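You operate a simulated robot arm through the tools that you are given. There is no shell and no other tool.

You run a simulated robot arm. Do the job below in one go: nothing can be reset, and whatever is moved stays where it is left.

## Task
Load the 1921 reel and save a sharp picture of frame 52.
Fine: gate shut, lamp on; watch the display; one picture; leave that frame showing sharp and the lens dial as it is.

Only the result counts: the job must be done as asked and must still hold three seconds after the hand-in. Knocking over, shifting, dropping, spilling or breaking anything else fails it.

## Robot
A 7-joint arm with a two-finger parallel gripper, fixed in place. Base frame: the origin is at the foot of the arm, x ahead of it, y to its left, z up. Lengths are in mm, angles in degrees, forces in N, time in s.
Its first joint turns from -166.0 to 166.0 degrees. Payload 4.4 kg.
Tool frame: the origin (TCP) lies between the finger pads and is the grasp point; the fingertips stand 23 mm ahead of it; z points along the fingers, y is the line along which they close. Largest opening 94 mm; finger width 38, thickness 10; the body of the gripper, 54 by 96 mm, starts 39 mm behind the TCP.
Orientation is that of the tool frame in the base frame, as a unit quaternion [w, x, y, z]. With the fingers straight down and closing along the base's y, the tool's x points along the base's -x, its y along +y and its z along -z.

## Interface
- The arm moves only by the tool arm_command. Its argument "increments" is a list of rows, each an object (a shift or turn left out is 0, a gripper value left out holds the last) with "jaw": the closure, from 0 (fully open) to 1 (shut); "dp": the shift along the base's x, y, z in units of 20 mm (1.0 is 20 mm), a list of three; "turn": the turn, a rotation vector about the base's x, y, z in units of 6 degrees (1.0 is 6 degrees), a list of three. In form: [{"jaw": jaw, "dp": [dx, dy, dz], "turn": [wx, wy, wz]}, ...]. A call has 1 to 20 rows; each row shifts and turns the commanded pose from where the row before left it. A call with a number of a shift or a turn outside -1 to 1 is refused whole. Rows are played at 5 a second. More than 50 mm and 8.6 degrees between two rows, or a gripper value outside its range, and nothing of the call is played. A pose out of reach is approached as far as the arm can. The call stops where the force on the tool passes 40 N (or 10 N more than at its start, if that is more) or the arm is blocked; 0.2 s more then pass. Each finger travels about 72 mm/s and halts on what it meets, pressing with about 36 N; the grip force reading is that of the motor and also rises with nothing between the fingers. The clock runs only during rows and for 0.2 s after the last one: add rows that do not move to give the fingers time. The reply holds the time, the measured pose of the TCP, the force on the tool along the base axes, the opening and the grip force, in the units named above and with some noise, with the torque about the TCP (base axes, N m) and any sound that the robot's microphone picked up.
- Cameras (640 x 400 px; columns grow to the right, rows downward): "scene" is fixed at [29.6, -491.8, 1407.2]; the picture's right is [0.71, -0.71, 0.00], its down [-0.26, -0.26, -0.93] and it looks along [0.66, 0.66, -0.36] (base axes); focal length 328 px, centre (320, 200). "wrist" rides on the gripper at [86, 16, -74] in the tool frame; the picture's right is [-0.18, 0.98, 0.00], its down [-0.58, -0.11, -0.81] and it looks along [-0.79, -0.15, 0.59] (tool axes); focal length 243 px, centre (320, 200).
- camera(camera): a new picture of that camera. No time passes.
- point_at(camera, pixels): there is no depth. For up to 12 entries [column, row, z] of the newest picture of that camera ("zoom" is the newest enlarged one), the place [x, y] in the base frame at which the ray of that pixel passes the height z, good to about 2 mm, but the place of the scene camera against the robot may be out by one fixed shift of up to 25 mm in any direction. No time passes.
- zoom(camera, box): a new picture of the part [left, top, right, bottom] of that camera's present view, enlarged. No time passes.
- job_done(): hands the job in; it is judged then, once.

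Unless the task says otherwise, let go and move clear before handing in.

The tools are called after ">>>" as name(argument=value, ...) on one line, values as JSON. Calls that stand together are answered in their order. arm_command: Moves the arm, as the interface text tells. Its arguments: {"type":"object","properties":{"increments":{"type":"array","items":{"type":"object","properties":{"jaw":{"type":"number"},"dp":{"type":"array","items":{"type":"number"}},"turn":{"type":"array","items":{"type":"number"}}}}}},"required":["increments"]} The other tools are called the same way: camera (camera) takes a picture; point_at (camera, pixels) gives the place at which the rays of pixels pass given heights; zoom (camera, box) takes an enlarged picture of a part of a camera's view; job_done () hands the job in.

At the start:

```text
clock: 0.0
eef_pos: [605.9, 559.2, 1152.3]
tcp_rot: [0.0, -0.001, 1.0, 0.0]
contact_force: [0.4, -0.2, -0.6]
ft_torque: [-0.01, 0.0, 0.0]
gripper_width: 94.0
grasp_force: 0.1
```

scene: 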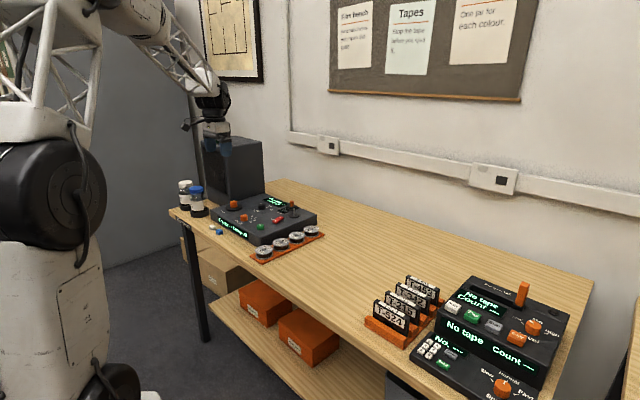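
wrist: 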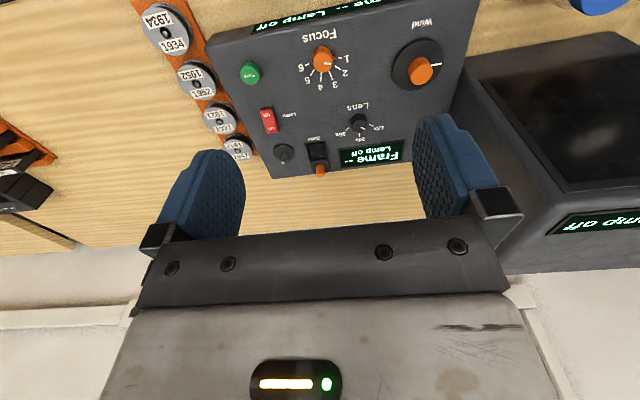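

The wrist view shows the reader with reels on a rack (about 140-260, 0-160), and the controls (Focus, Wind, Lens, Lamp, gate). I'll zoom in on both before moving.

>>> zoom(camera="wrist", box=[130, 0, 480, 200])

>>> zoom(camera="scene", box=[160, 120, 340, 270])

>>> zoom(camera="scene", box=[320, 0, 540, 110])

```text
1.83 times, centred on (305, 100) of wrist
```

zoom: 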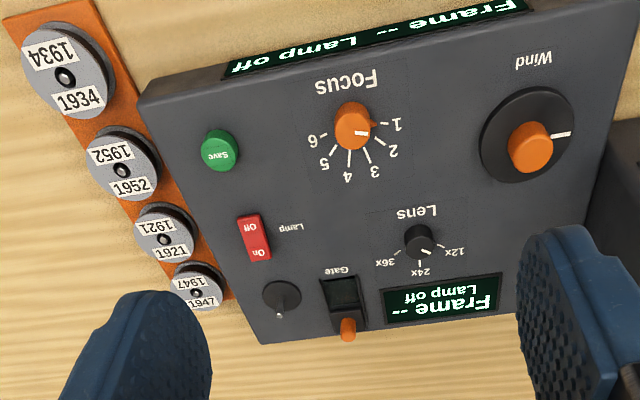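

```text
2.67 times, centred on (250, 195) of scene
```

zoom: 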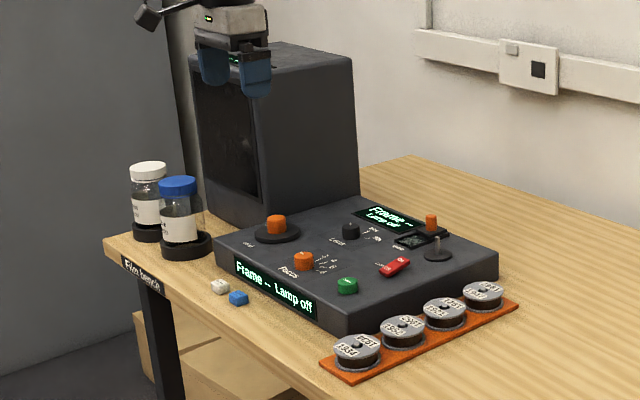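

```text
2.91 times, centred on (430, 55) of scene
```

zoom: 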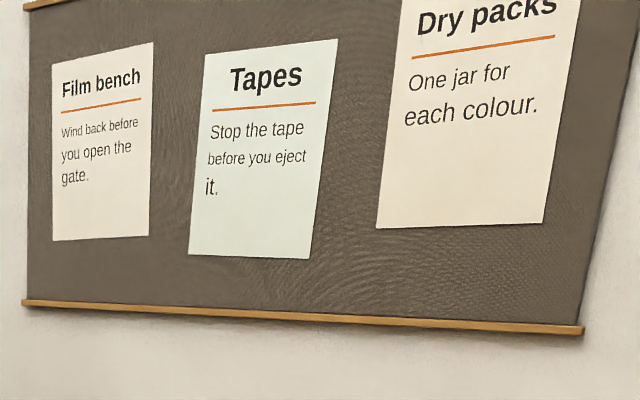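

The boards say to wind back before opening the gate. The gate and spindle are at the back right of the reader, and reel 1921 is third in the rack from the front. I'll shift the wrist camera to triangulate heights.

>>> point_at(camera="wrist", pixels=[[219, 120, 800], [219, 120, 850], [219, 120, 900], [219, 120, 950], [322, 58, 850], [322, 58, 950], [284, 155, 850], [284, 155, 950], [421, 70, 850], [421, 70, 950]])

>>> arm_command(increments=[{"dp": [-1, -1, 0]}, {"dp": [-1, -1, 0]}, {"dp": [-1, -1, 0]}, {"dp": [-1, -1, 0]}, {"dp": [-1, -1, 0]}, {"dp": [-1, 0, 0]}, {"dp": [-1, 0, 0]}, {}])

>>> camera(camera="wrist")

```text
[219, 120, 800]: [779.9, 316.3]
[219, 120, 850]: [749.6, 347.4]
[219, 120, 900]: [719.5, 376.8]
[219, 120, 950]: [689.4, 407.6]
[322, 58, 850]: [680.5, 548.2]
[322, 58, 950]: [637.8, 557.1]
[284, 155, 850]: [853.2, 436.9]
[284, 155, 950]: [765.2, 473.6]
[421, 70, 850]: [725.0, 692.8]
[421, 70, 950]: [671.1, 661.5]
```

```text
clock: 1.8
eef_pos: [465.7, 458.6, 1149.5]
tcp_rot: [0.0, 0.0, 1.0, 0.0]
contact_force: [-0.2, -0.6, -0.1]
ft_torque: [-0.01, -0.02, 0.02]
gripper_width: 94.1
grasp_force: 0.0
```

```text
taken
```

wrist: 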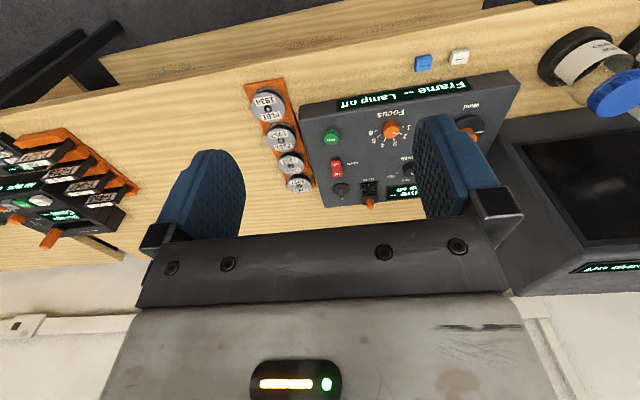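

The whole reader is in view now at (250-520, 70-205). I'll zoom for exact pixel positions.

>>> zoom(camera="wrist", box=[230, 60, 390, 210])

>>> point_at(camera="wrist", pixels=[[288, 165, 800], [288, 165, 850], [288, 165, 900], [391, 130, 850], [391, 130, 900], [391, 130, 950], [332, 136, 850], [332, 136, 900]])

```text
2.67 times, centred on (310, 135) of wrist
```

zoom: 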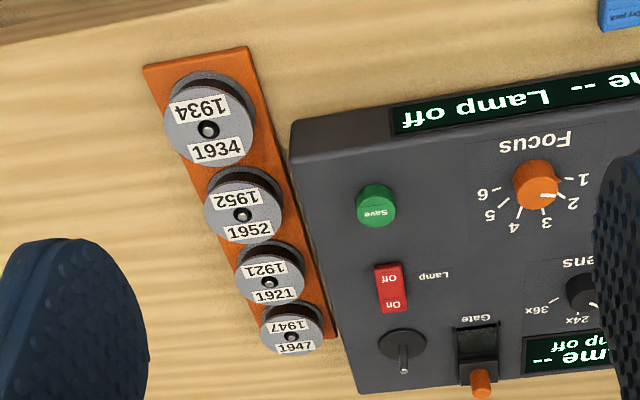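

```text
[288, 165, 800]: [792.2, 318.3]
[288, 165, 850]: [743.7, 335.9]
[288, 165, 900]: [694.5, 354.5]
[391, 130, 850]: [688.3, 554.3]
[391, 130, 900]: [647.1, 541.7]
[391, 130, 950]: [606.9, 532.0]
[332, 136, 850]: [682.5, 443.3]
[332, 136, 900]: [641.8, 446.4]
```

Rough triangulation puts the reel tops near z≈830 and the reader top near z≈850. I'm moving closer for detail.

>>> arm_command(increments=[{"dp": [1, 1, -1]}, {"dp": [1, 1, -1]}, {"dp": [1, 0, -1]}, {"dp": [1, 0, -1]}, {"dp": [0.7, 0, -1]}, {}])

>>> camera(camera="wrist")

>>> zoom(camera="wrist", box=[140, 80, 300, 200])

>>> zoom(camera="wrist", box=[260, 60, 420, 200])

```text
clock: 3.2
eef_pos: [558.0, 500.9, 1050.5]
tcp_rot: [0.0, -0.001, 1.0, 0.0]
contact_force: [-0.6, 0.3, 0.3]
ft_torque: [0.0, 0.01, -0.03]
gripper_width: 93.8
grasp_force: 0.1
```

```text
taken
```

wrist: 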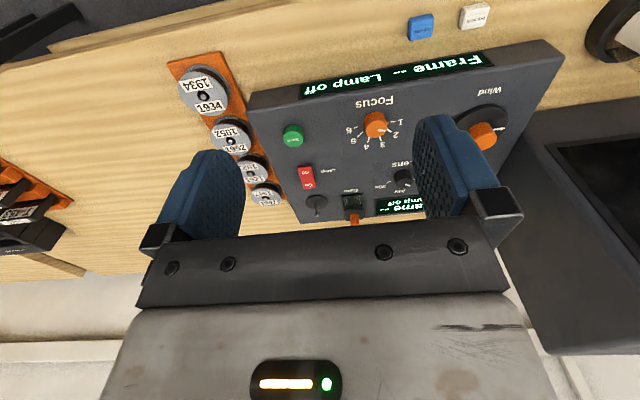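

```text
3.33 times, centred on (220, 140) of wrist
```

zoom: 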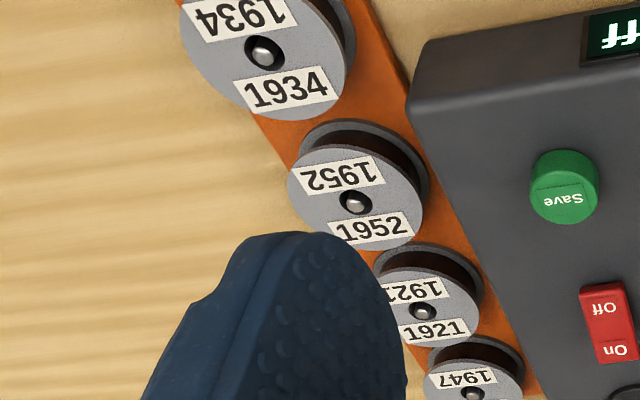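

```text
2.86 times, centred on (340, 130) of wrist
```

zoom: 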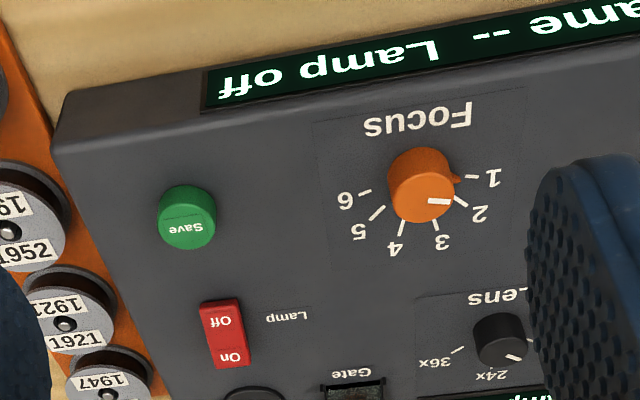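

Lamp is off and the rocker's "On" end faces the back; Focus is pointing near 1.5–2. I'll take rays from this view, then a second view for triangulation.

>>> zoom(camera="wrist", box=[280, 150, 420, 240])

>>> point_at(camera="wrist", pixels=[[250.9, 173, 800], [250.9, 173, 850], [203.2, 95.6, 800], [203.2, 95.6, 850], [265.9, 197.9, 800], [265.9, 197.9, 850], [293.4, 137, 850], [293.4, 137, 900], [230.8, 140.6, 800], [230.8, 140.6, 850]])

```text
4.44 times, centred on (350, 195) of wrist
```

zoom: 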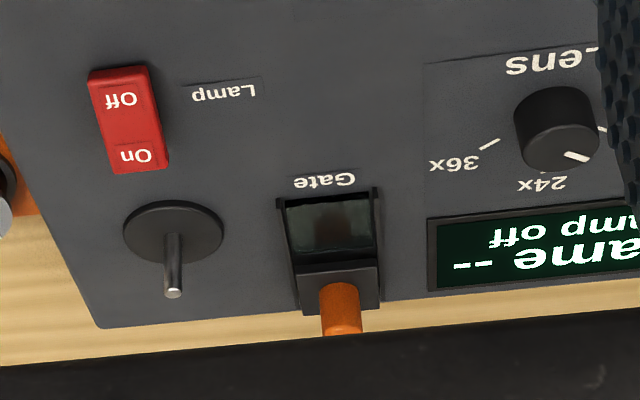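

```text
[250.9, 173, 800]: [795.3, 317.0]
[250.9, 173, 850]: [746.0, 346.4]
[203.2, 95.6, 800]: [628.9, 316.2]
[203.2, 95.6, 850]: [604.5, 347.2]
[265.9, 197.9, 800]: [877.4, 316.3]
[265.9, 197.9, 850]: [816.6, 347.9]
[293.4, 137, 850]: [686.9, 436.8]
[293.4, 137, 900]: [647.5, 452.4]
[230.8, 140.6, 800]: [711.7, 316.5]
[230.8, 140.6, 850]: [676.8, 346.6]
```

The spindle is a dark disc with an upright pin and the gate has a window with an orange handle behind it. Taking a second view from a different position.

>>> arm_command(increments=[{"dp": [1, -1, 0]}, {"dp": [1, -1, 0]}, {"dp": [1, -1, 0]}, {"dp": [1, -1, 0]}, {"dp": [1, -0.5, 0]}, {}])

>>> camera(camera="wrist")

>>> zoom(camera="wrist", box=[280, 0, 440, 100])

>>> zoom(camera="wrist", box=[280, 90, 440, 190])

>>> zoom(camera="wrist", box=[200, 0, 340, 180])

```text
clock: 4.6
eef_pos: [659.2, 410.8, 1052.4]
tcp_rot: [0.001, 0.0, 1.0, 0.0]
contact_force: [-0.4, -0.2, 0.4]
ft_torque: [-0.01, -0.02, -0.01]
gripper_width: 93.9
grasp_force: 0.1
```

```text
taken
```

wrist: 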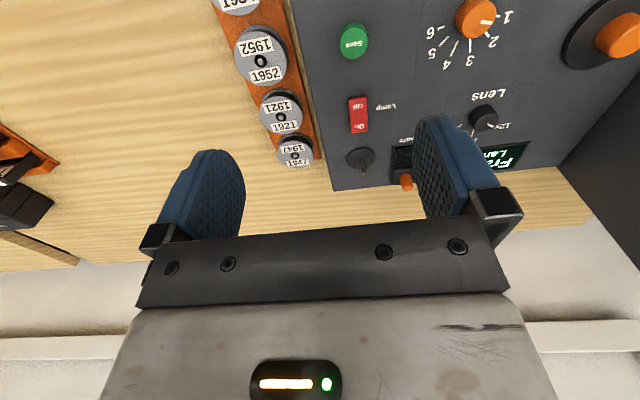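

```text
4.00 times, centred on (360, 50) of wrist
```

zoom: 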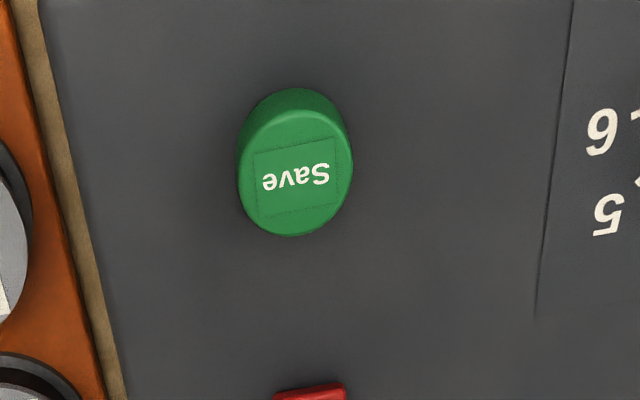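

```text
4.00 times, centred on (360, 140) of wrist
```

zoom: 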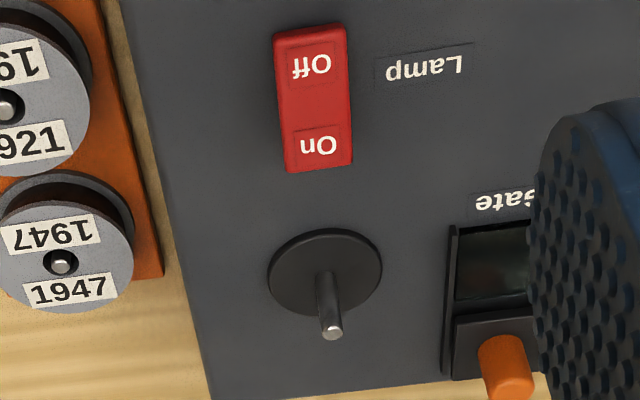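

```text
2.22 times, centred on (270, 90) of wrist
```

zoom: 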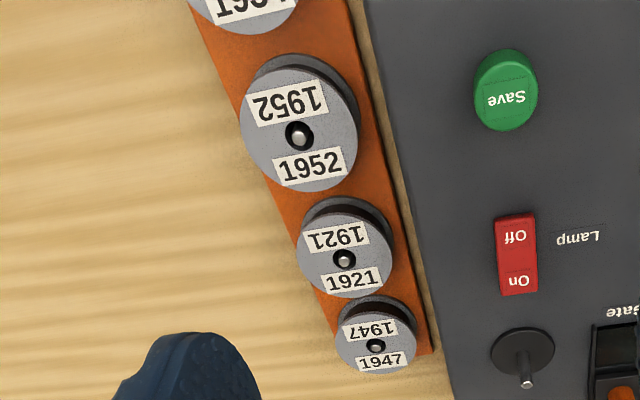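

Both views now cover the same features. Taking rays for reel holes, Save, spindle, rocker and gate handle.

>>> point_at(camera="wrist", pixels=[[280.4, 117, 800], [280.4, 117, 850], [295.7, 156.2, 800], [295.7, 156.2, 850], [260.6, 61.2, 800], [260.6, 61.2, 850], [354, 43, 850], [354, 43, 900], [362.75, 173, 850], [362.75, 173, 900], [361.25, 158.25, 850], [361.25, 158.25, 900]])

>>> point_at(camera="wrist", pixels=[[359.5, 127, 850], [359.5, 127, 900], [357.5, 107, 850], [407, 187, 850], [407, 187, 900], [475, 17, 850], [475, 17, 900], [484, 117, 850], [484, 117, 900], [390, 174, 850], [332, 190, 850], [300, 0, 850]])

```text
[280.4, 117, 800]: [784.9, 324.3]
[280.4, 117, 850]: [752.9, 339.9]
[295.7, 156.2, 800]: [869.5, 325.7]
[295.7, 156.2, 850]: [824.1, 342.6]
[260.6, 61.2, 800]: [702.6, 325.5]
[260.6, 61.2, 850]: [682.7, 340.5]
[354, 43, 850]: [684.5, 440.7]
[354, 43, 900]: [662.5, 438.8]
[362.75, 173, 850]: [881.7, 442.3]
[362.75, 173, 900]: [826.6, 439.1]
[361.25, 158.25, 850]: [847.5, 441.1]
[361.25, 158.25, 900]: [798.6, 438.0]
```

```text
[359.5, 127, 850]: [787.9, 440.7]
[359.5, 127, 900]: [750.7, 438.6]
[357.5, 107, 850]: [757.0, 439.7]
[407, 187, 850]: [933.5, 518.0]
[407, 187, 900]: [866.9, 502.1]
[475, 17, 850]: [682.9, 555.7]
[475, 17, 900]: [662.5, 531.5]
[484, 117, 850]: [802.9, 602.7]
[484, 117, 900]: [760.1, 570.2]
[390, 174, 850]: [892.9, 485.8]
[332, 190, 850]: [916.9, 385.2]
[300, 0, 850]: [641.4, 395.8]
```

Reels sit in a line at y≈334, 76 mm apart, tops at z≈828, about 60 mm across; 1921 is at about (767, 333). The spindle is at about (846, 440) and its pin tip is near z≈881. Next I need a close look at the gate to see its state.

>>> arm_command(increments=[{"dp": [1, 1, -1]}, {"dp": [1, 1, -1]}, {"dp": [0, 0.7, -0.6]}, {}])

>>> zoom(camera="wrist", box=[250, 100, 410, 200])

>>> zoom(camera="scene", box=[245, 190, 315, 235])

>>> camera(camera="wrist")

```text
clock: 5.6
eef_pos: [699.1, 464.5, 996.4]
tcp_rot: [0.0, 0.001, 1.0, 0.0]
contact_force: [0.4, 0.0, -0.5]
ft_torque: [-0.01, 0.0, 0.03]
gripper_width: 94.0
grasp_force: 0.0
```

```text
4.00 times, centred on (330, 150) of wrist
```

zoom: 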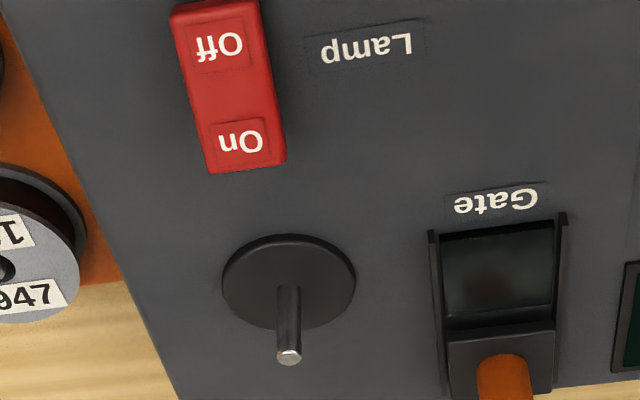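

```text
8.89 times, centred on (280, 212) of scene
```

zoom: 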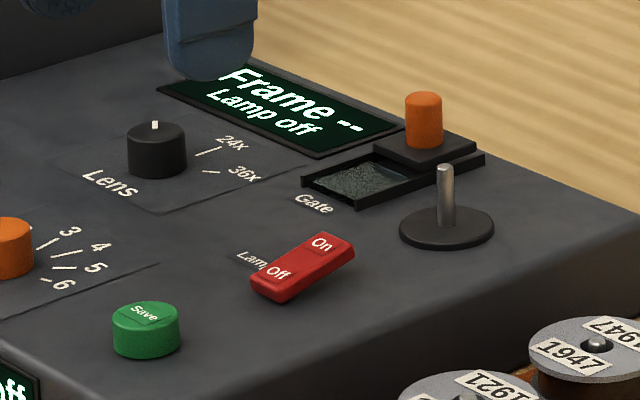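

```text
taken
```

wrist: 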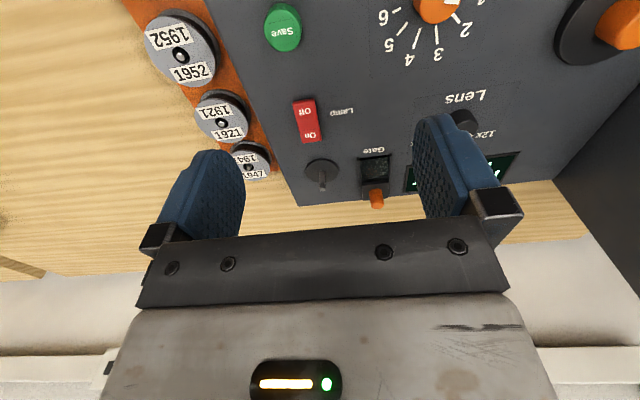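

The gate is a slider with an orange peg and it sits at the back, so the glass is uncovered and the gate is open. Shutting it will mean sliding it toward the robot. Now I'll view reel 1921's peg from almost overhead, then the spindle from the same relative pose.

>>> arm_command(increments=[{"dp": [1, -1, 0]}, {"dp": [1, -1, 0]}, {"dp": [1, -1, 0]}, {"dp": [1, -1, 0]}, {"dp": [0, -1, 0]}, {"dp": [0, -1, 0]}, {"dp": [0, -0.65, 0]}, {}, {}])

>>> camera(camera="wrist")

>>> zoom(camera="wrist", box=[280, 0, 360, 50])

>>> zoom(camera="wrist", box=[240, 0, 400, 100])

```text
clock: 7.6
eef_pos: [779.8, 332.8, 998.3]
tcp_rot: [0.0, -0.001, 1.0, 0.0]
contact_force: [1.0, -0.1, 0.5]
ft_torque: [-0.01, -0.01, 0.0]
gripper_width: 93.9
grasp_force: 0.1
```

```text
taken
```

wrist: 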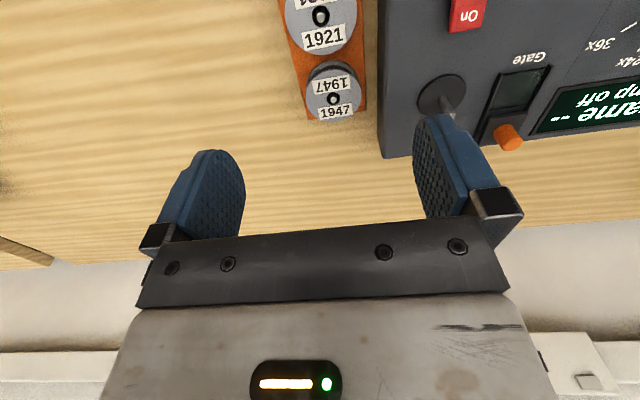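

```text
8.00 times, centred on (320, 25) of wrist
```

zoom: 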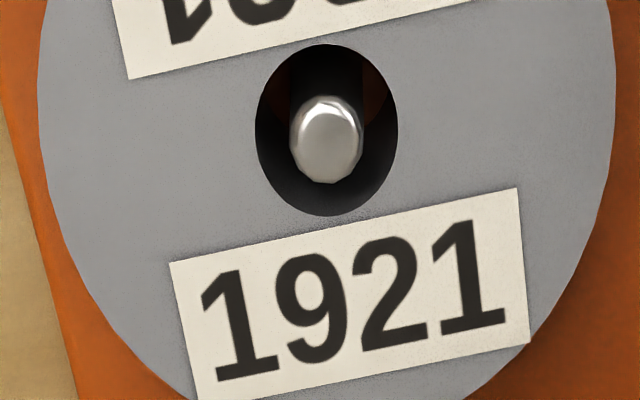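

```text
4.00 times, centred on (320, 50) of wrist
```

zoom: 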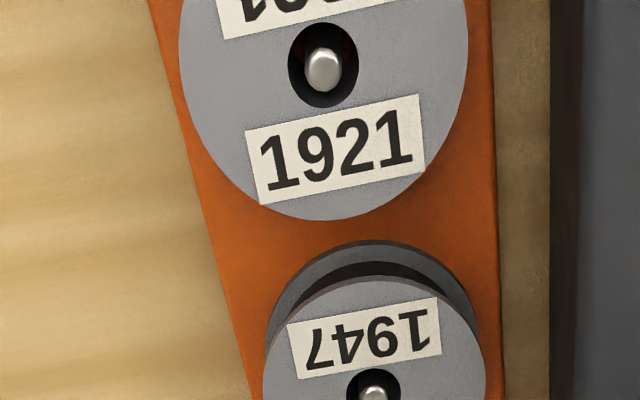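

The hole (zoom (327,130)) is about twice the peg's diameter, so there are roughly 3.5 mm of clearance. Taking rays here, then the matching view of the spindle.

>>> point_at(camera="wrist", pixels=[[320.9, 16.25, 820], [320.9, 16.25, 830], [285, 20, 828], [356.8, 20, 828], [320.9, 17.25, 828], [374, 30, 850], [372, 30, 800], [376, 30, 800]])

>>> arm_command(increments=[{"dp": [0, 0, 1]}, {"dp": [0, 0, 1]}, {"dp": [1, 1, 0.6]}, {"dp": [1, 1, 0]}, {"dp": [1, 1, 0]}, {"dp": [1, 1, 0]}, {"dp": [0, 1, 0]}, {"dp": [0, 0.35, 0]}, {}, {}])

>>> camera(camera="wrist")

>>> zoom(camera="wrist", box=[280, 0, 360, 50])

```text
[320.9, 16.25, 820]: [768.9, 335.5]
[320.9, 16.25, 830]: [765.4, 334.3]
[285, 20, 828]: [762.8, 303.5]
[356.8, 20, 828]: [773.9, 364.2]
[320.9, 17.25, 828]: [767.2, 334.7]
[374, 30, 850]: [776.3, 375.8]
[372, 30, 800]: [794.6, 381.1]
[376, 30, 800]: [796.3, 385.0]
```

```text
clock: 9.8
eef_pos: [858.9, 437.5, 1049.7]
tcp_rot: [0.001, -0.001, 1.0, 0.0]
contact_force: [-0.7, -0.1, 0.3]
ft_torque: [-0.01, -0.02, -0.03]
gripper_width: 93.9
grasp_force: 0.1
```

```text
taken
```

wrist: 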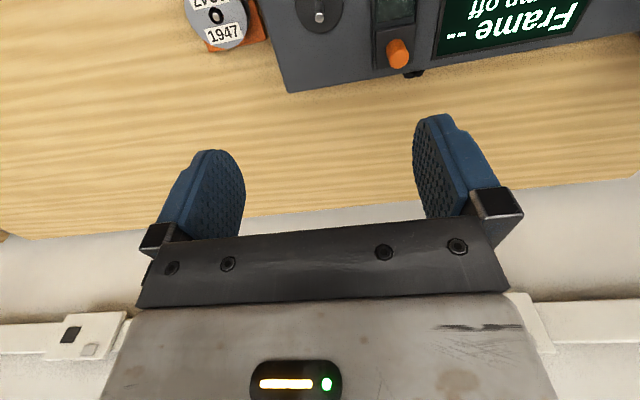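

```text
8.00 times, centred on (320, 25) of wrist
```

zoom: 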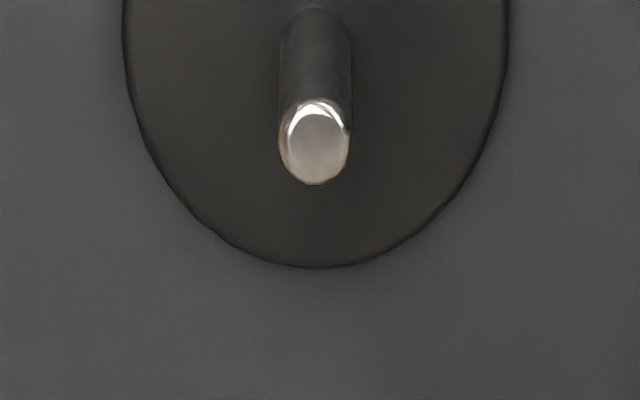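

The pin shows at nearly the same pixel (zoom (314,142)) as the peg did, so the delta from peg to spindle is close to (+79.5, +104, +51). Checking the absolute position, and reading the gate peg here too.

>>> point_at(camera="wrist", pixels=[[319.25, 17.75, 875], [319.25, 17.75, 880], [319.5, 8, 852], [398, 53, 870], [398, 53, 880], [398, 53, 890], [282, 80, 850], [288, 92, 850]])

>>> zoom(camera="wrist", box=[360, 0, 440, 80])

>>> zoom(camera="scene", box=[245, 215, 335, 265])

```text
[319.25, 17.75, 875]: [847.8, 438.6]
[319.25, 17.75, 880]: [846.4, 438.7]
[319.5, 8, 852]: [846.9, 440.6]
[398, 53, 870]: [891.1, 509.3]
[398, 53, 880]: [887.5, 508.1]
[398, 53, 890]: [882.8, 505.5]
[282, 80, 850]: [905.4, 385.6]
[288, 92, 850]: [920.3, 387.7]
```

```text
5.00 times, centred on (400, 40) of wrist
```

zoom: 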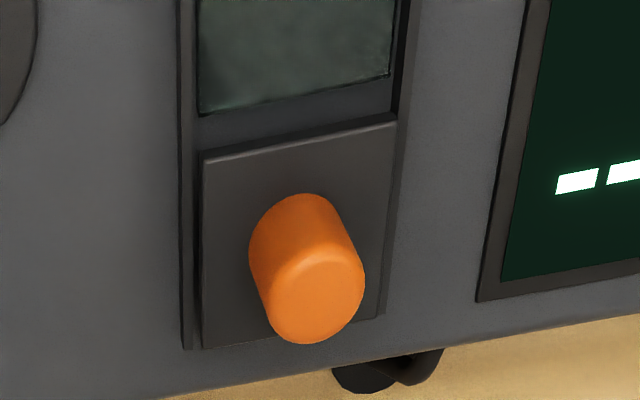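

```text
7.11 times, centred on (290, 240) of scene
```

zoom: 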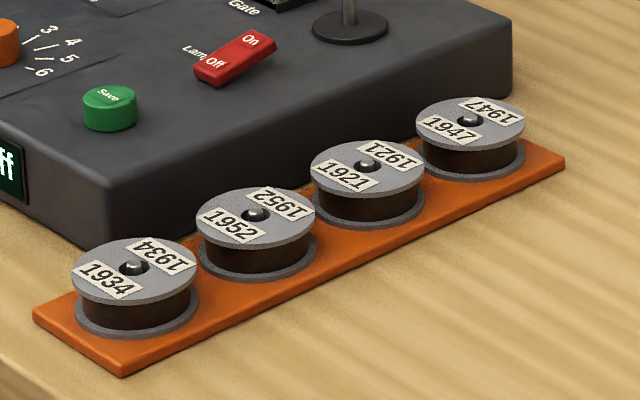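

The delta is confirmed at about (79.5, 104). Next I'm checking the gate rail's y against where the +y finger would be at the spindle.

>>> camera(camera="wrist")

>>> point_at(camera="wrist", pixels=[[372, 36, 858], [373.4, 69.4, 858], [376, 40, 858], [376, 70, 860], [398.5, 56, 885], [391, 40, 862], [389, 25, 853]])

```text
taken
```

wrist: 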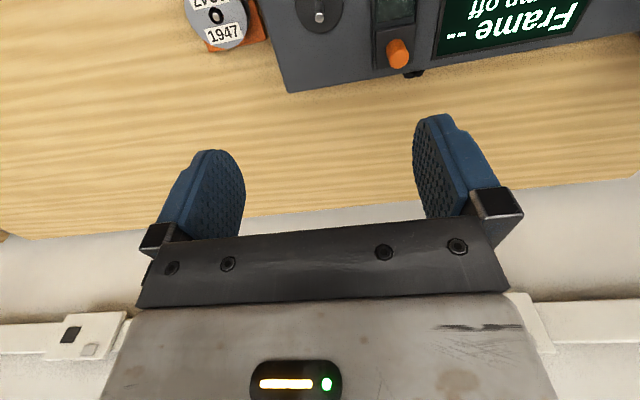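

```text
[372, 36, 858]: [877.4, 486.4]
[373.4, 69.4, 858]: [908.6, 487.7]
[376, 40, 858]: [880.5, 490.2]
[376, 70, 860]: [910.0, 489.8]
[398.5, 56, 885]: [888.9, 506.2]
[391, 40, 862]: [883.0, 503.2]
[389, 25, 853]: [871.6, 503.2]
```

The gate rail starts at y≈486 while the finger's outer face would sit at about 479, so gripping along y works. Now moving above reel 1921 with the jaws part closed.

>>> arm_command(increments=[{"jaw": 0.25, "dp": [-1, -1, 0]}, {"dp": [-1, -1, 0]}, {"dp": [-1, -1, 0]}, {"dp": [-1, -1, 0]}, {"dp": [-0.58, -1, -1]}, {"dp": [0, -0.15, -1]}, {"dp": [0, 0, -1]}, {"dp": [0, 0, -1]}, {"dp": [0, 0, -1]}, {}, {}])

>>> camera(camera="wrist")

>>> zoom(camera="scene", box=[220, 170, 340, 270])

```text
clock: 12.2
eef_pos: [769.7, 336.1, 951.6]
tcp_rot: [0.001, 0.0, 1.0, 0.0]
contact_force: [-0.6, 0.2, 0.7]
ft_torque: [-0.03, -0.02, -0.01]
gripper_width: 70.6
grasp_force: 0.2
```

```text
taken
```

wrist: 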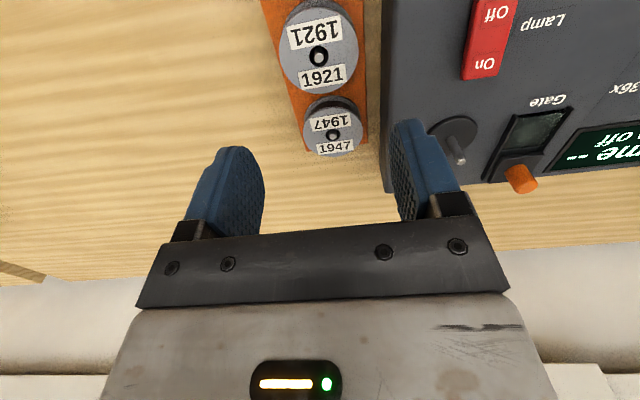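

```text
4.00 times, centred on (280, 220) of scene
```

zoom: 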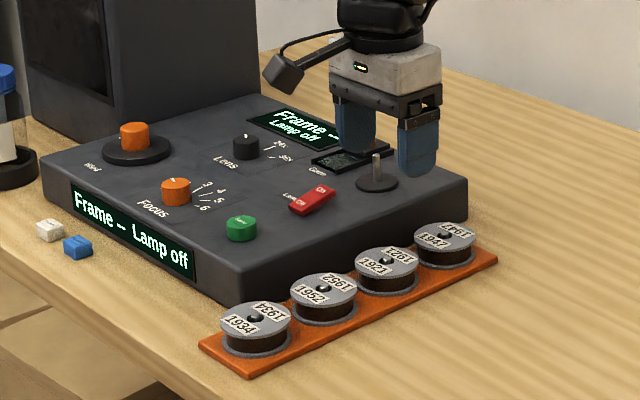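

The gripper is at (769.7, 336, 952) and the reel's hole is at about (319,56). Measuring the hole again from here.

>>> zoom(camera="wrist", box=[270, 0, 390, 100])

>>> point_at(camera="wrist", pixels=[[319, 55, 828], [319, 55, 828], [319, 55, 828]])

```text
4.00 times, centred on (330, 50) of wrist
```

zoom: 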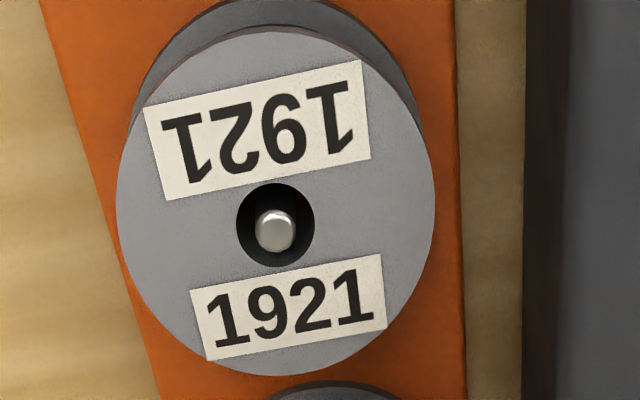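

```text
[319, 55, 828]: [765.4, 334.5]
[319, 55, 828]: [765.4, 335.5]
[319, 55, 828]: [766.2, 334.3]
```

The hole is at (767, 334.6). Small correction, then descending so the tips come to just above the rack.

>>> arm_command(increments=[{"dp": [-0.09, -0.03, -1]}, {"dp": [0, 0, -1]}, {"dp": [0, 0, -1]}, {"dp": [0, 0, -1]}, {"dp": [0, 0, -0.7]}, {}, {}])

>>> camera(camera="wrist")

>>> zoom(camera="scene", box=[240, 190, 330, 260])

```text
clock: 13.8
eef_pos: [766.2, 335.5, 856.3]
tcp_rot: [0.0, -0.001, 1.0, 0.0]
contact_force: [-0.8, 0.8, 0.4]
ft_torque: [-0.01, -0.01, 0.0]
gripper_width: 70.6
grasp_force: 0.0
```

```text
taken
```

wrist: 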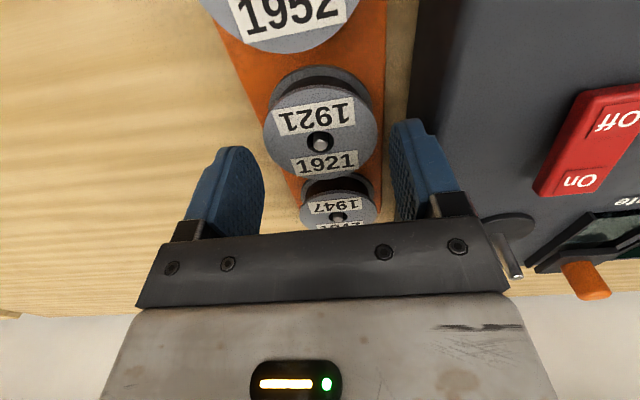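

```text
5.71 times, centred on (285, 225) of scene
```

zoom: 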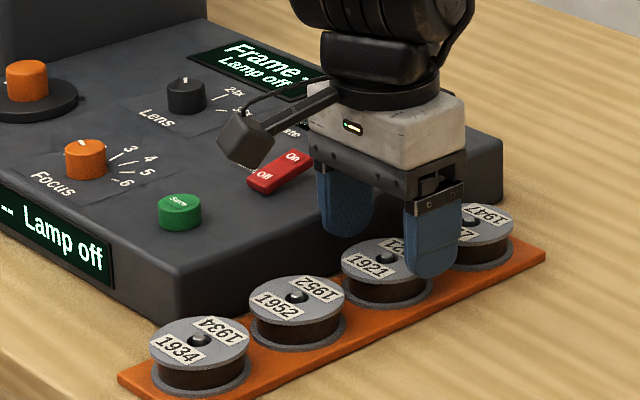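

The fingers straddle reel 1921 evenly, with no contact yet. Going down 22 mm more and closing.

>>> arm_command(increments=[{"dp": [0, 0, -0.6]}, {"dp": [0, 0, -0.5]}, {}])

>>> zoom(camera="scene", box=[260, 200, 330, 260])

>>> camera(camera="wrist")

```text
clock: 14.6
eef_pos: [766.9, 334.3, 834.6]
tcp_rot: [0.0, -0.002, 1.0, 0.0]
contact_force: [0.1, 0.1, -0.2]
ft_torque: [-0.03, -0.04, 0.01]
gripper_width: 70.7
grasp_force: 0.1
```

```text
6.67 times, centred on (295, 230) of scene
```

zoom: 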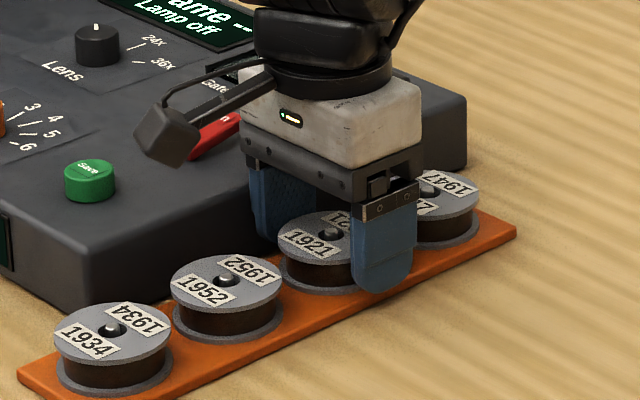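

```text
taken
```

wrist: 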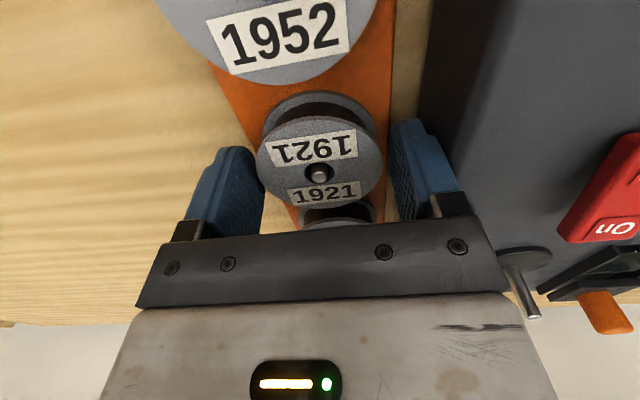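

The reel is centred at (318,173) between the pads, with the fingertips about at the lower flange. Closing.

>>> arm_command(increments=[{"jaw": 0.4}, {"jaw": 0.5}, {}, {}])

>>> camera(camera="wrist")

```text
clock: 15.6
eef_pos: [766.0, 334.3, 835.3]
tcp_rot: [0.0, 0.0, 1.0, 0.0]
contact_force: [-0.4, -0.8, 0.3]
ft_torque: [0.02, 0.0, 0.01]
gripper_width: 57.7
grasp_force: 35.9
```

```text
taken
```

wrist: 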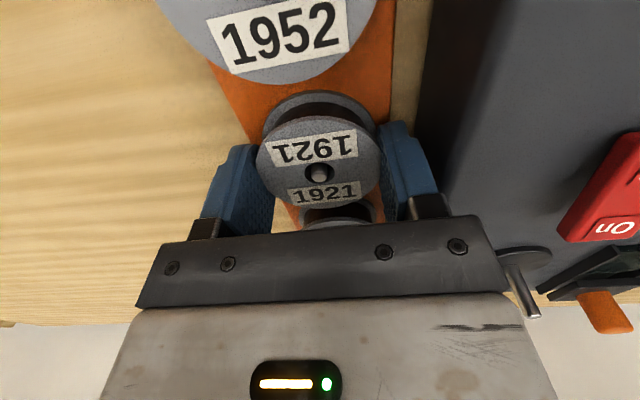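

The reel is held at 57.7 mm opening with 36 N. Lifting.

>>> arm_command(increments=[{"dp": [0, 0, 0.5]}, {"dp": [0, 0, 1]}, {"dp": [0, 0, 1]}, {"dp": [0, 0, 1]}, {"dp": [0, 0, 1]}, {}, {}])

>>> camera(camera="wrist")

>>> zoom(camera="scene", box=[230, 170, 330, 260])

```text
clock: 17.2
eef_pos: [766.1, 335.8, 925.7]
tcp_rot: [-0.001, -0.001, 1.0, 0.0]
contact_force: [0.1, -0.5, -0.1]
ft_torque: [-0.01, -0.02, 0.0]
gripper_width: 46.9
grasp_force: 0.0
```

```text
taken
```

wrist: 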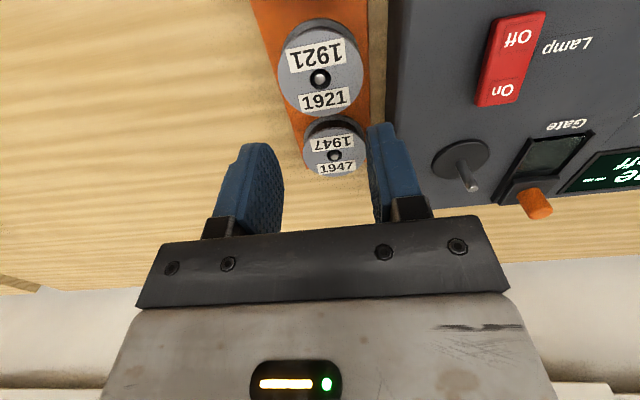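

```text
4.44 times, centred on (280, 215) of scene
```

zoom: 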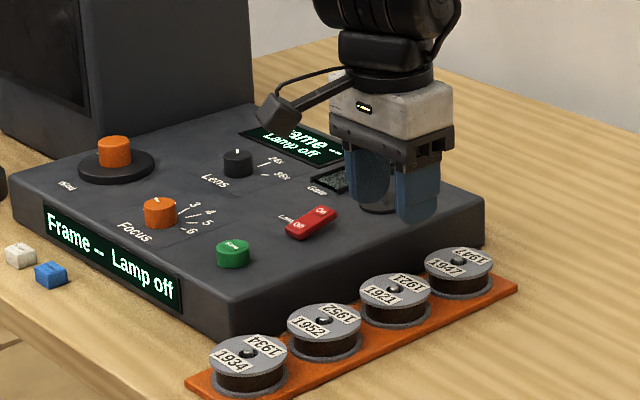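

The reel stayed on the rack: the gripper came up empty at 46.9 mm while 1921 sits where it was. I'll reopen, go back down slightly deeper and close with full command.

>>> arm_command(increments=[{"jaw": 0.25}, {}, {"dp": [0, 0, -1]}, {"dp": [0, 0, -1]}, {"dp": [0, 0, -1]}, {"dp": [0, 0, -1]}, {"dp": [0, 0, -0.5]}, {}])

>>> zoom(camera="scene", box=[275, 210, 325, 250])

>>> zoom(camera="wrist", box=[220, 80, 440, 230])

```text
clock: 19.0
eef_pos: [767.7, 333.4, 834.4]
tcp_rot: [-0.001, -0.002, 1.0, 0.0]
contact_force: [-0.6, -0.1, 1.5]
ft_torque: [-0.02, -0.03, -0.02]
gripper_width: 70.7
grasp_force: 0.1
```

```text
10.00 times, centred on (300, 230) of scene
```

zoom: 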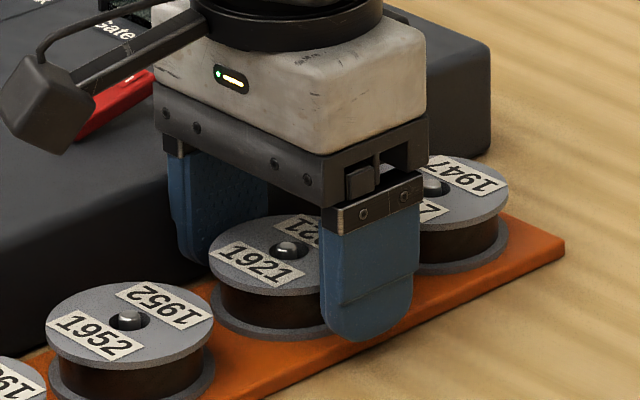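

```text
2.67 times, centred on (330, 155) of wrist
```

zoom: 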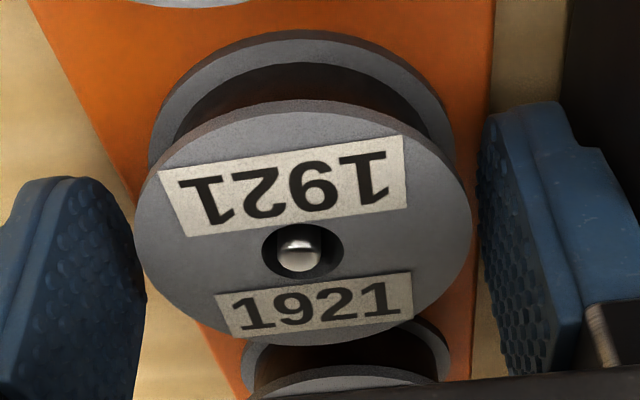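

The tips sit just above the rack. Going 3 mm lower and closing fully, then lifting slowly.

>>> arm_command(increments=[{"dp": [0, 0, -0.15]}, {}, {"jaw": 0.6}, {"jaw": 1.0}, {}, {}, {}])

>>> zoom(camera="scene", box=[275, 210, 325, 250])

>>> zoom(camera="wrist", box=[220, 80, 440, 230])

```text
clock: 20.6
eef_pos: [765.9, 334.0, 831.6]
tcp_rot: [0.0, -0.001, 1.0, 0.0]
contact_force: [-0.2, 0.3, 0.8]
ft_torque: [0.0, 0.01, 0.04]
gripper_width: 57.4
grasp_force: 36.0
```

```text
10.00 times, centred on (300, 230) of scene
```

zoom: 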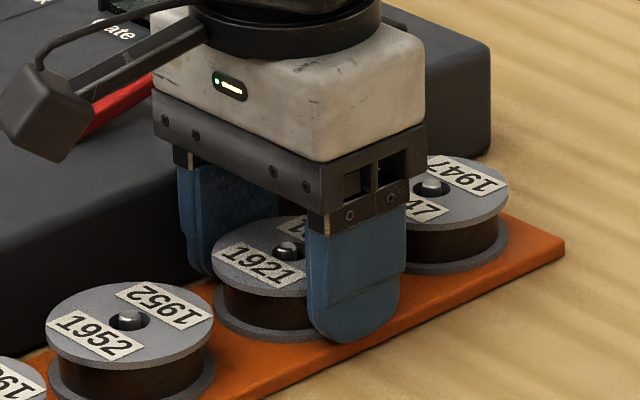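

```text
2.67 times, centred on (330, 155) of wrist
```

zoom: 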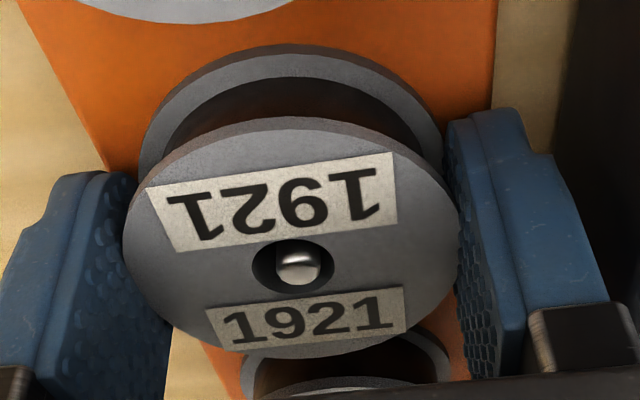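

Held at 57.4 mm, 36 N; the peg sits a bit right of the hole centre, so the reel moved about 1.8 mm toward -y. Lifting slowly this time.

>>> arm_command(increments=[{"dp": [0, 0, 0.1]}, {"dp": [0, 0, 0.2]}, {"dp": [0, 0, 0.3]}, {}])

>>> zoom(camera="scene", box=[275, 210, 325, 250])

>>> zoom(camera="wrist", box=[220, 80, 440, 230])

```text
clock: 21.6
eef_pos: [767.3, 334.3, 843.4]
tcp_rot: [0.0, 0.0, 1.0, 0.0]
contact_force: [0.1, -0.4, -0.8]
ft_torque: [0.0, 0.01, 0.02]
gripper_width: 57.4
grasp_force: 35.7
```

```text
10.00 times, centred on (300, 230) of scene
```

zoom: 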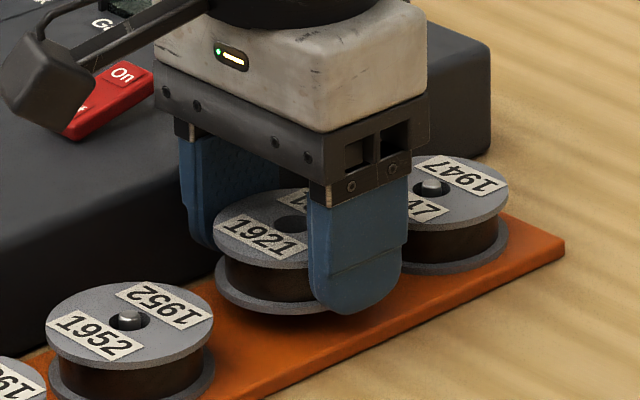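

```text
2.67 times, centred on (330, 155) of wrist
```

zoom: 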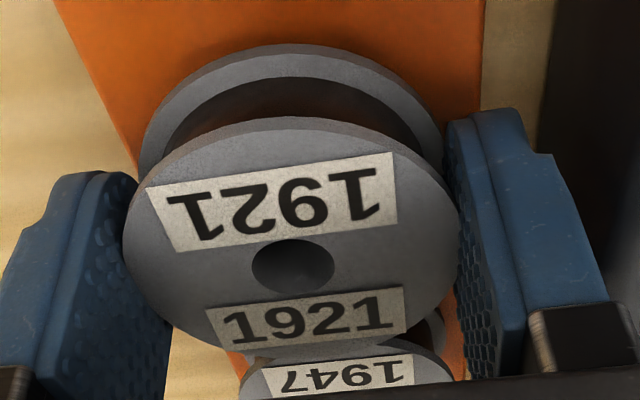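

The reel is lifting cleanly with the gripper this time. Continuing up gently to clear the spindle.

>>> arm_command(increments=[{"dp": [0, 0, 0.4]}, {"dp": [0, 0, 0.5]}, {"dp": [0, 0, 0.5]}, {"dp": [0, 0, 0.5]}, {"dp": [0, 0, 0.5]}, {"dp": [0, 0, 0.5]}, {"dp": [0, 0, 0.5]}, {"dp": [0, 0, 0.5]}, {"dp": [0, 0, 0.5]}, {}])

>>> camera(camera="wrist")

```text
clock: 23.8
eef_pos: [765.3, 333.2, 932.3]
tcp_rot: [0.0, -0.001, 1.0, 0.0]
contact_force: [0.3, 0.5, -0.5]
ft_torque: [-0.01, 0.01, 0.0]
gripper_width: 57.2
grasp_force: 35.9
```

```text
taken
```

wrist: 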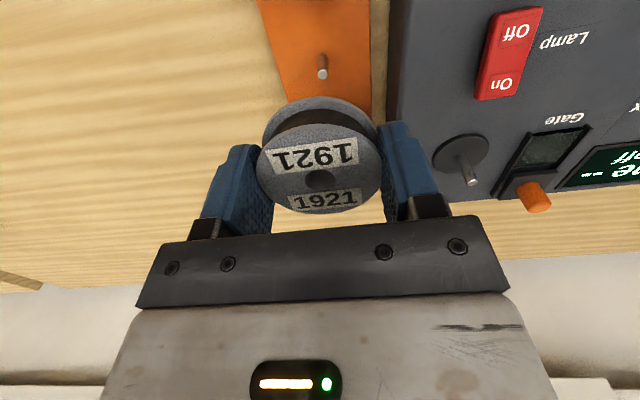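

The reel is held at z≈932. Measuring its hole relative to the base before moving over.

>>> zoom(camera="wrist", box=[240, 90, 400, 230])

>>> point_at(camera="wrist", pixels=[[319, 180, 928.5], [319, 180, 928.5], [319, 180, 928.5], [319, 182, 928.5], [321, 180, 928.5]])

```text
2.86 times, centred on (320, 160) of wrist
```

zoom: 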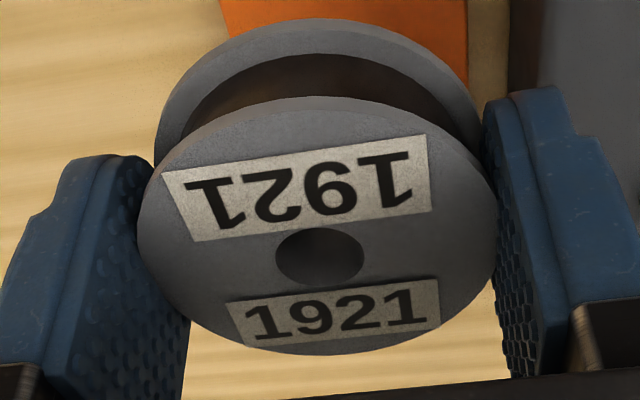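

```text
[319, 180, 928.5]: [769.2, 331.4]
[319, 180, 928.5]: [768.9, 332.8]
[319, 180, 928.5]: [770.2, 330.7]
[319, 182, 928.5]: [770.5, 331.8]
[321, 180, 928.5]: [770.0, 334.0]
```

The hole is at about (768, 332.5), so the move to the spindle is about (+79, +106). Moving over at this height.

>>> arm_command(increments=[{"dp": [0.4, 0.532, 0]}, {"dp": [0.4, 0.532, 0]}, {"dp": [0.4, 0.532, 0]}, {"dp": [0.4, 0.532, 0]}, {"dp": [0.4, 0.532, 0]}, {"dp": [0.4, 0.532, 0]}, {"dp": [0.4, 0.532, 0]}, {"dp": [0.4, 0.532, 0]}, {"dp": [0.4, 0.532, 0]}, {"dp": [0.36, 0.532, 0]}, {}, {}])

>>> camera(camera="wrist")

>>> zoom(camera="scene", box=[260, 180, 320, 230])

```text
clock: 26.4
eef_pos: [845.7, 440.2, 930.9]
tcp_rot: [0.0, -0.001, 1.0, 0.001]
contact_force: [-0.8, 0.5, -0.7]
ft_torque: [0.0, -0.03, 0.0]
gripper_width: 57.2
grasp_force: 36.0
```

```text
taken
```

wrist: 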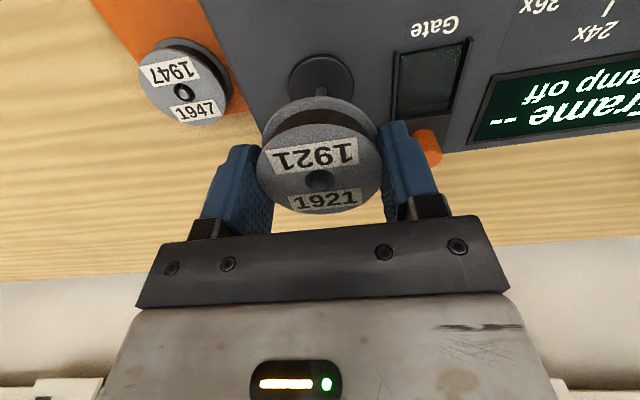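

```text
8.00 times, centred on (290, 205) of scene
```

zoom: 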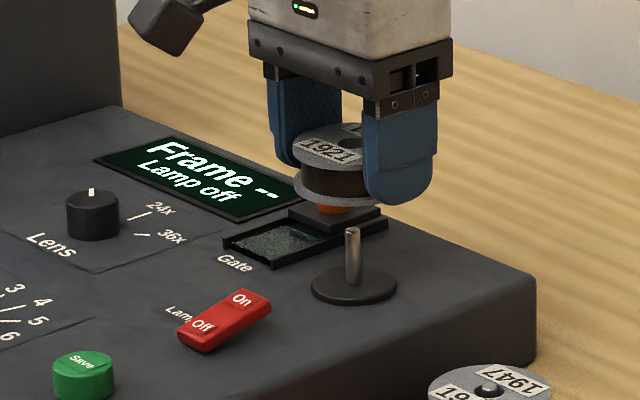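

Both views show alignment: the disc is at column 321 against the hole at 320 in the wrist view, and the pin lies within about 0.5 mm of the line under the hole in the scene zoom. Lowering onto the pin.

>>> arm_command(increments=[{"dp": [0, 0, -0.5]}, {"dp": [0, 0, -0.5]}, {"dp": [0, 0, -0.3]}, {"dp": [0, 0, -0.3]}, {"dp": [0, 0, -0.3]}, {"dp": [0, 0, -0.2]}, {}])

>>> camera(camera="wrist")

>>> zoom(camera="scene", box=[260, 190, 320, 230])

```text
clock: 28.0
eef_pos: [846.7, 438.9, 889.0]
tcp_rot: [0.001, -0.002, 1.0, -0.001]
contact_force: [-0.5, -0.4, 0.2]
ft_torque: [0.01, -0.01, 0.0]
gripper_width: 57.3
grasp_force: 35.9
```

```text
taken
```

wrist: 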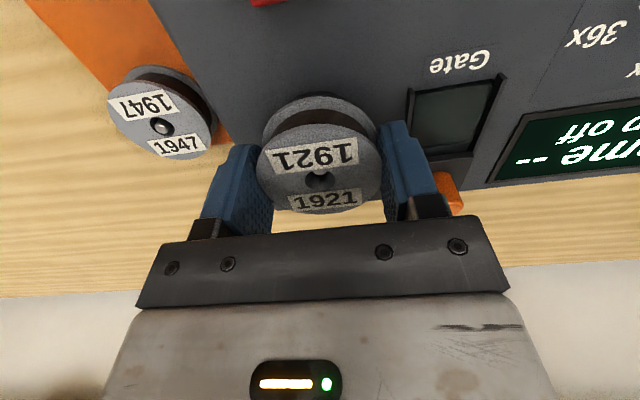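

```text
10.00 times, centred on (290, 210) of scene
```

zoom: 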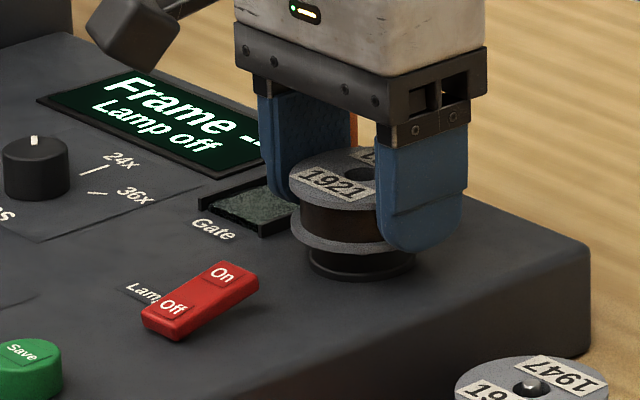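

The pin is visible inside the hole and there's no contact force, with the reel about 12 mm above the disc. Continuing down in small steps.

>>> arm_command(increments=[{"dp": [0, 0, -0.2]}, {"dp": [0, 0, -0.15]}, {"dp": [0, 0, -0.1]}, {}])

>>> zoom(camera="wrist", box=[220, 80, 440, 230])

>>> zoom(camera="scene", box=[265, 195, 315, 230])

```text
clock: 29.0
eef_pos: [845.0, 441.0, 880.6]
tcp_rot: [0.0, -0.001, 1.0, 0.0]
contact_force: [0.3, 0.5, -0.1]
ft_torque: [0.02, -0.01, 0.01]
gripper_width: 57.2
grasp_force: 35.6
```

```text
2.67 times, centred on (330, 155) of wrist
```

zoom: 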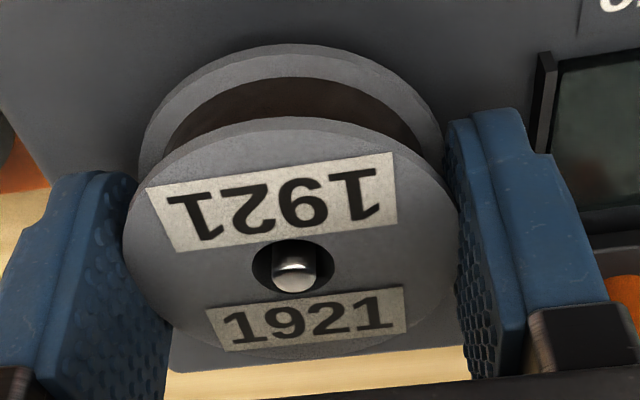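

```text
11.43 times, centred on (290, 212) of scene
```

zoom: 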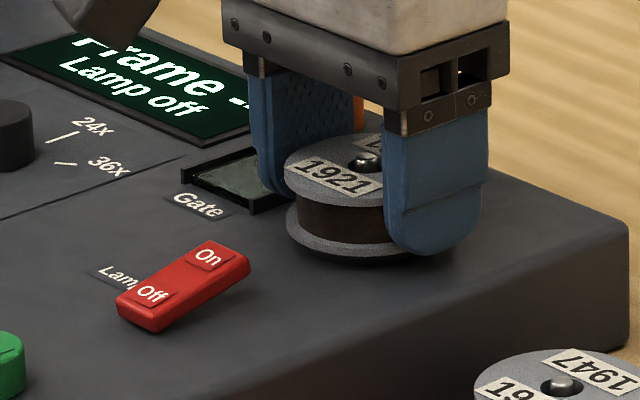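

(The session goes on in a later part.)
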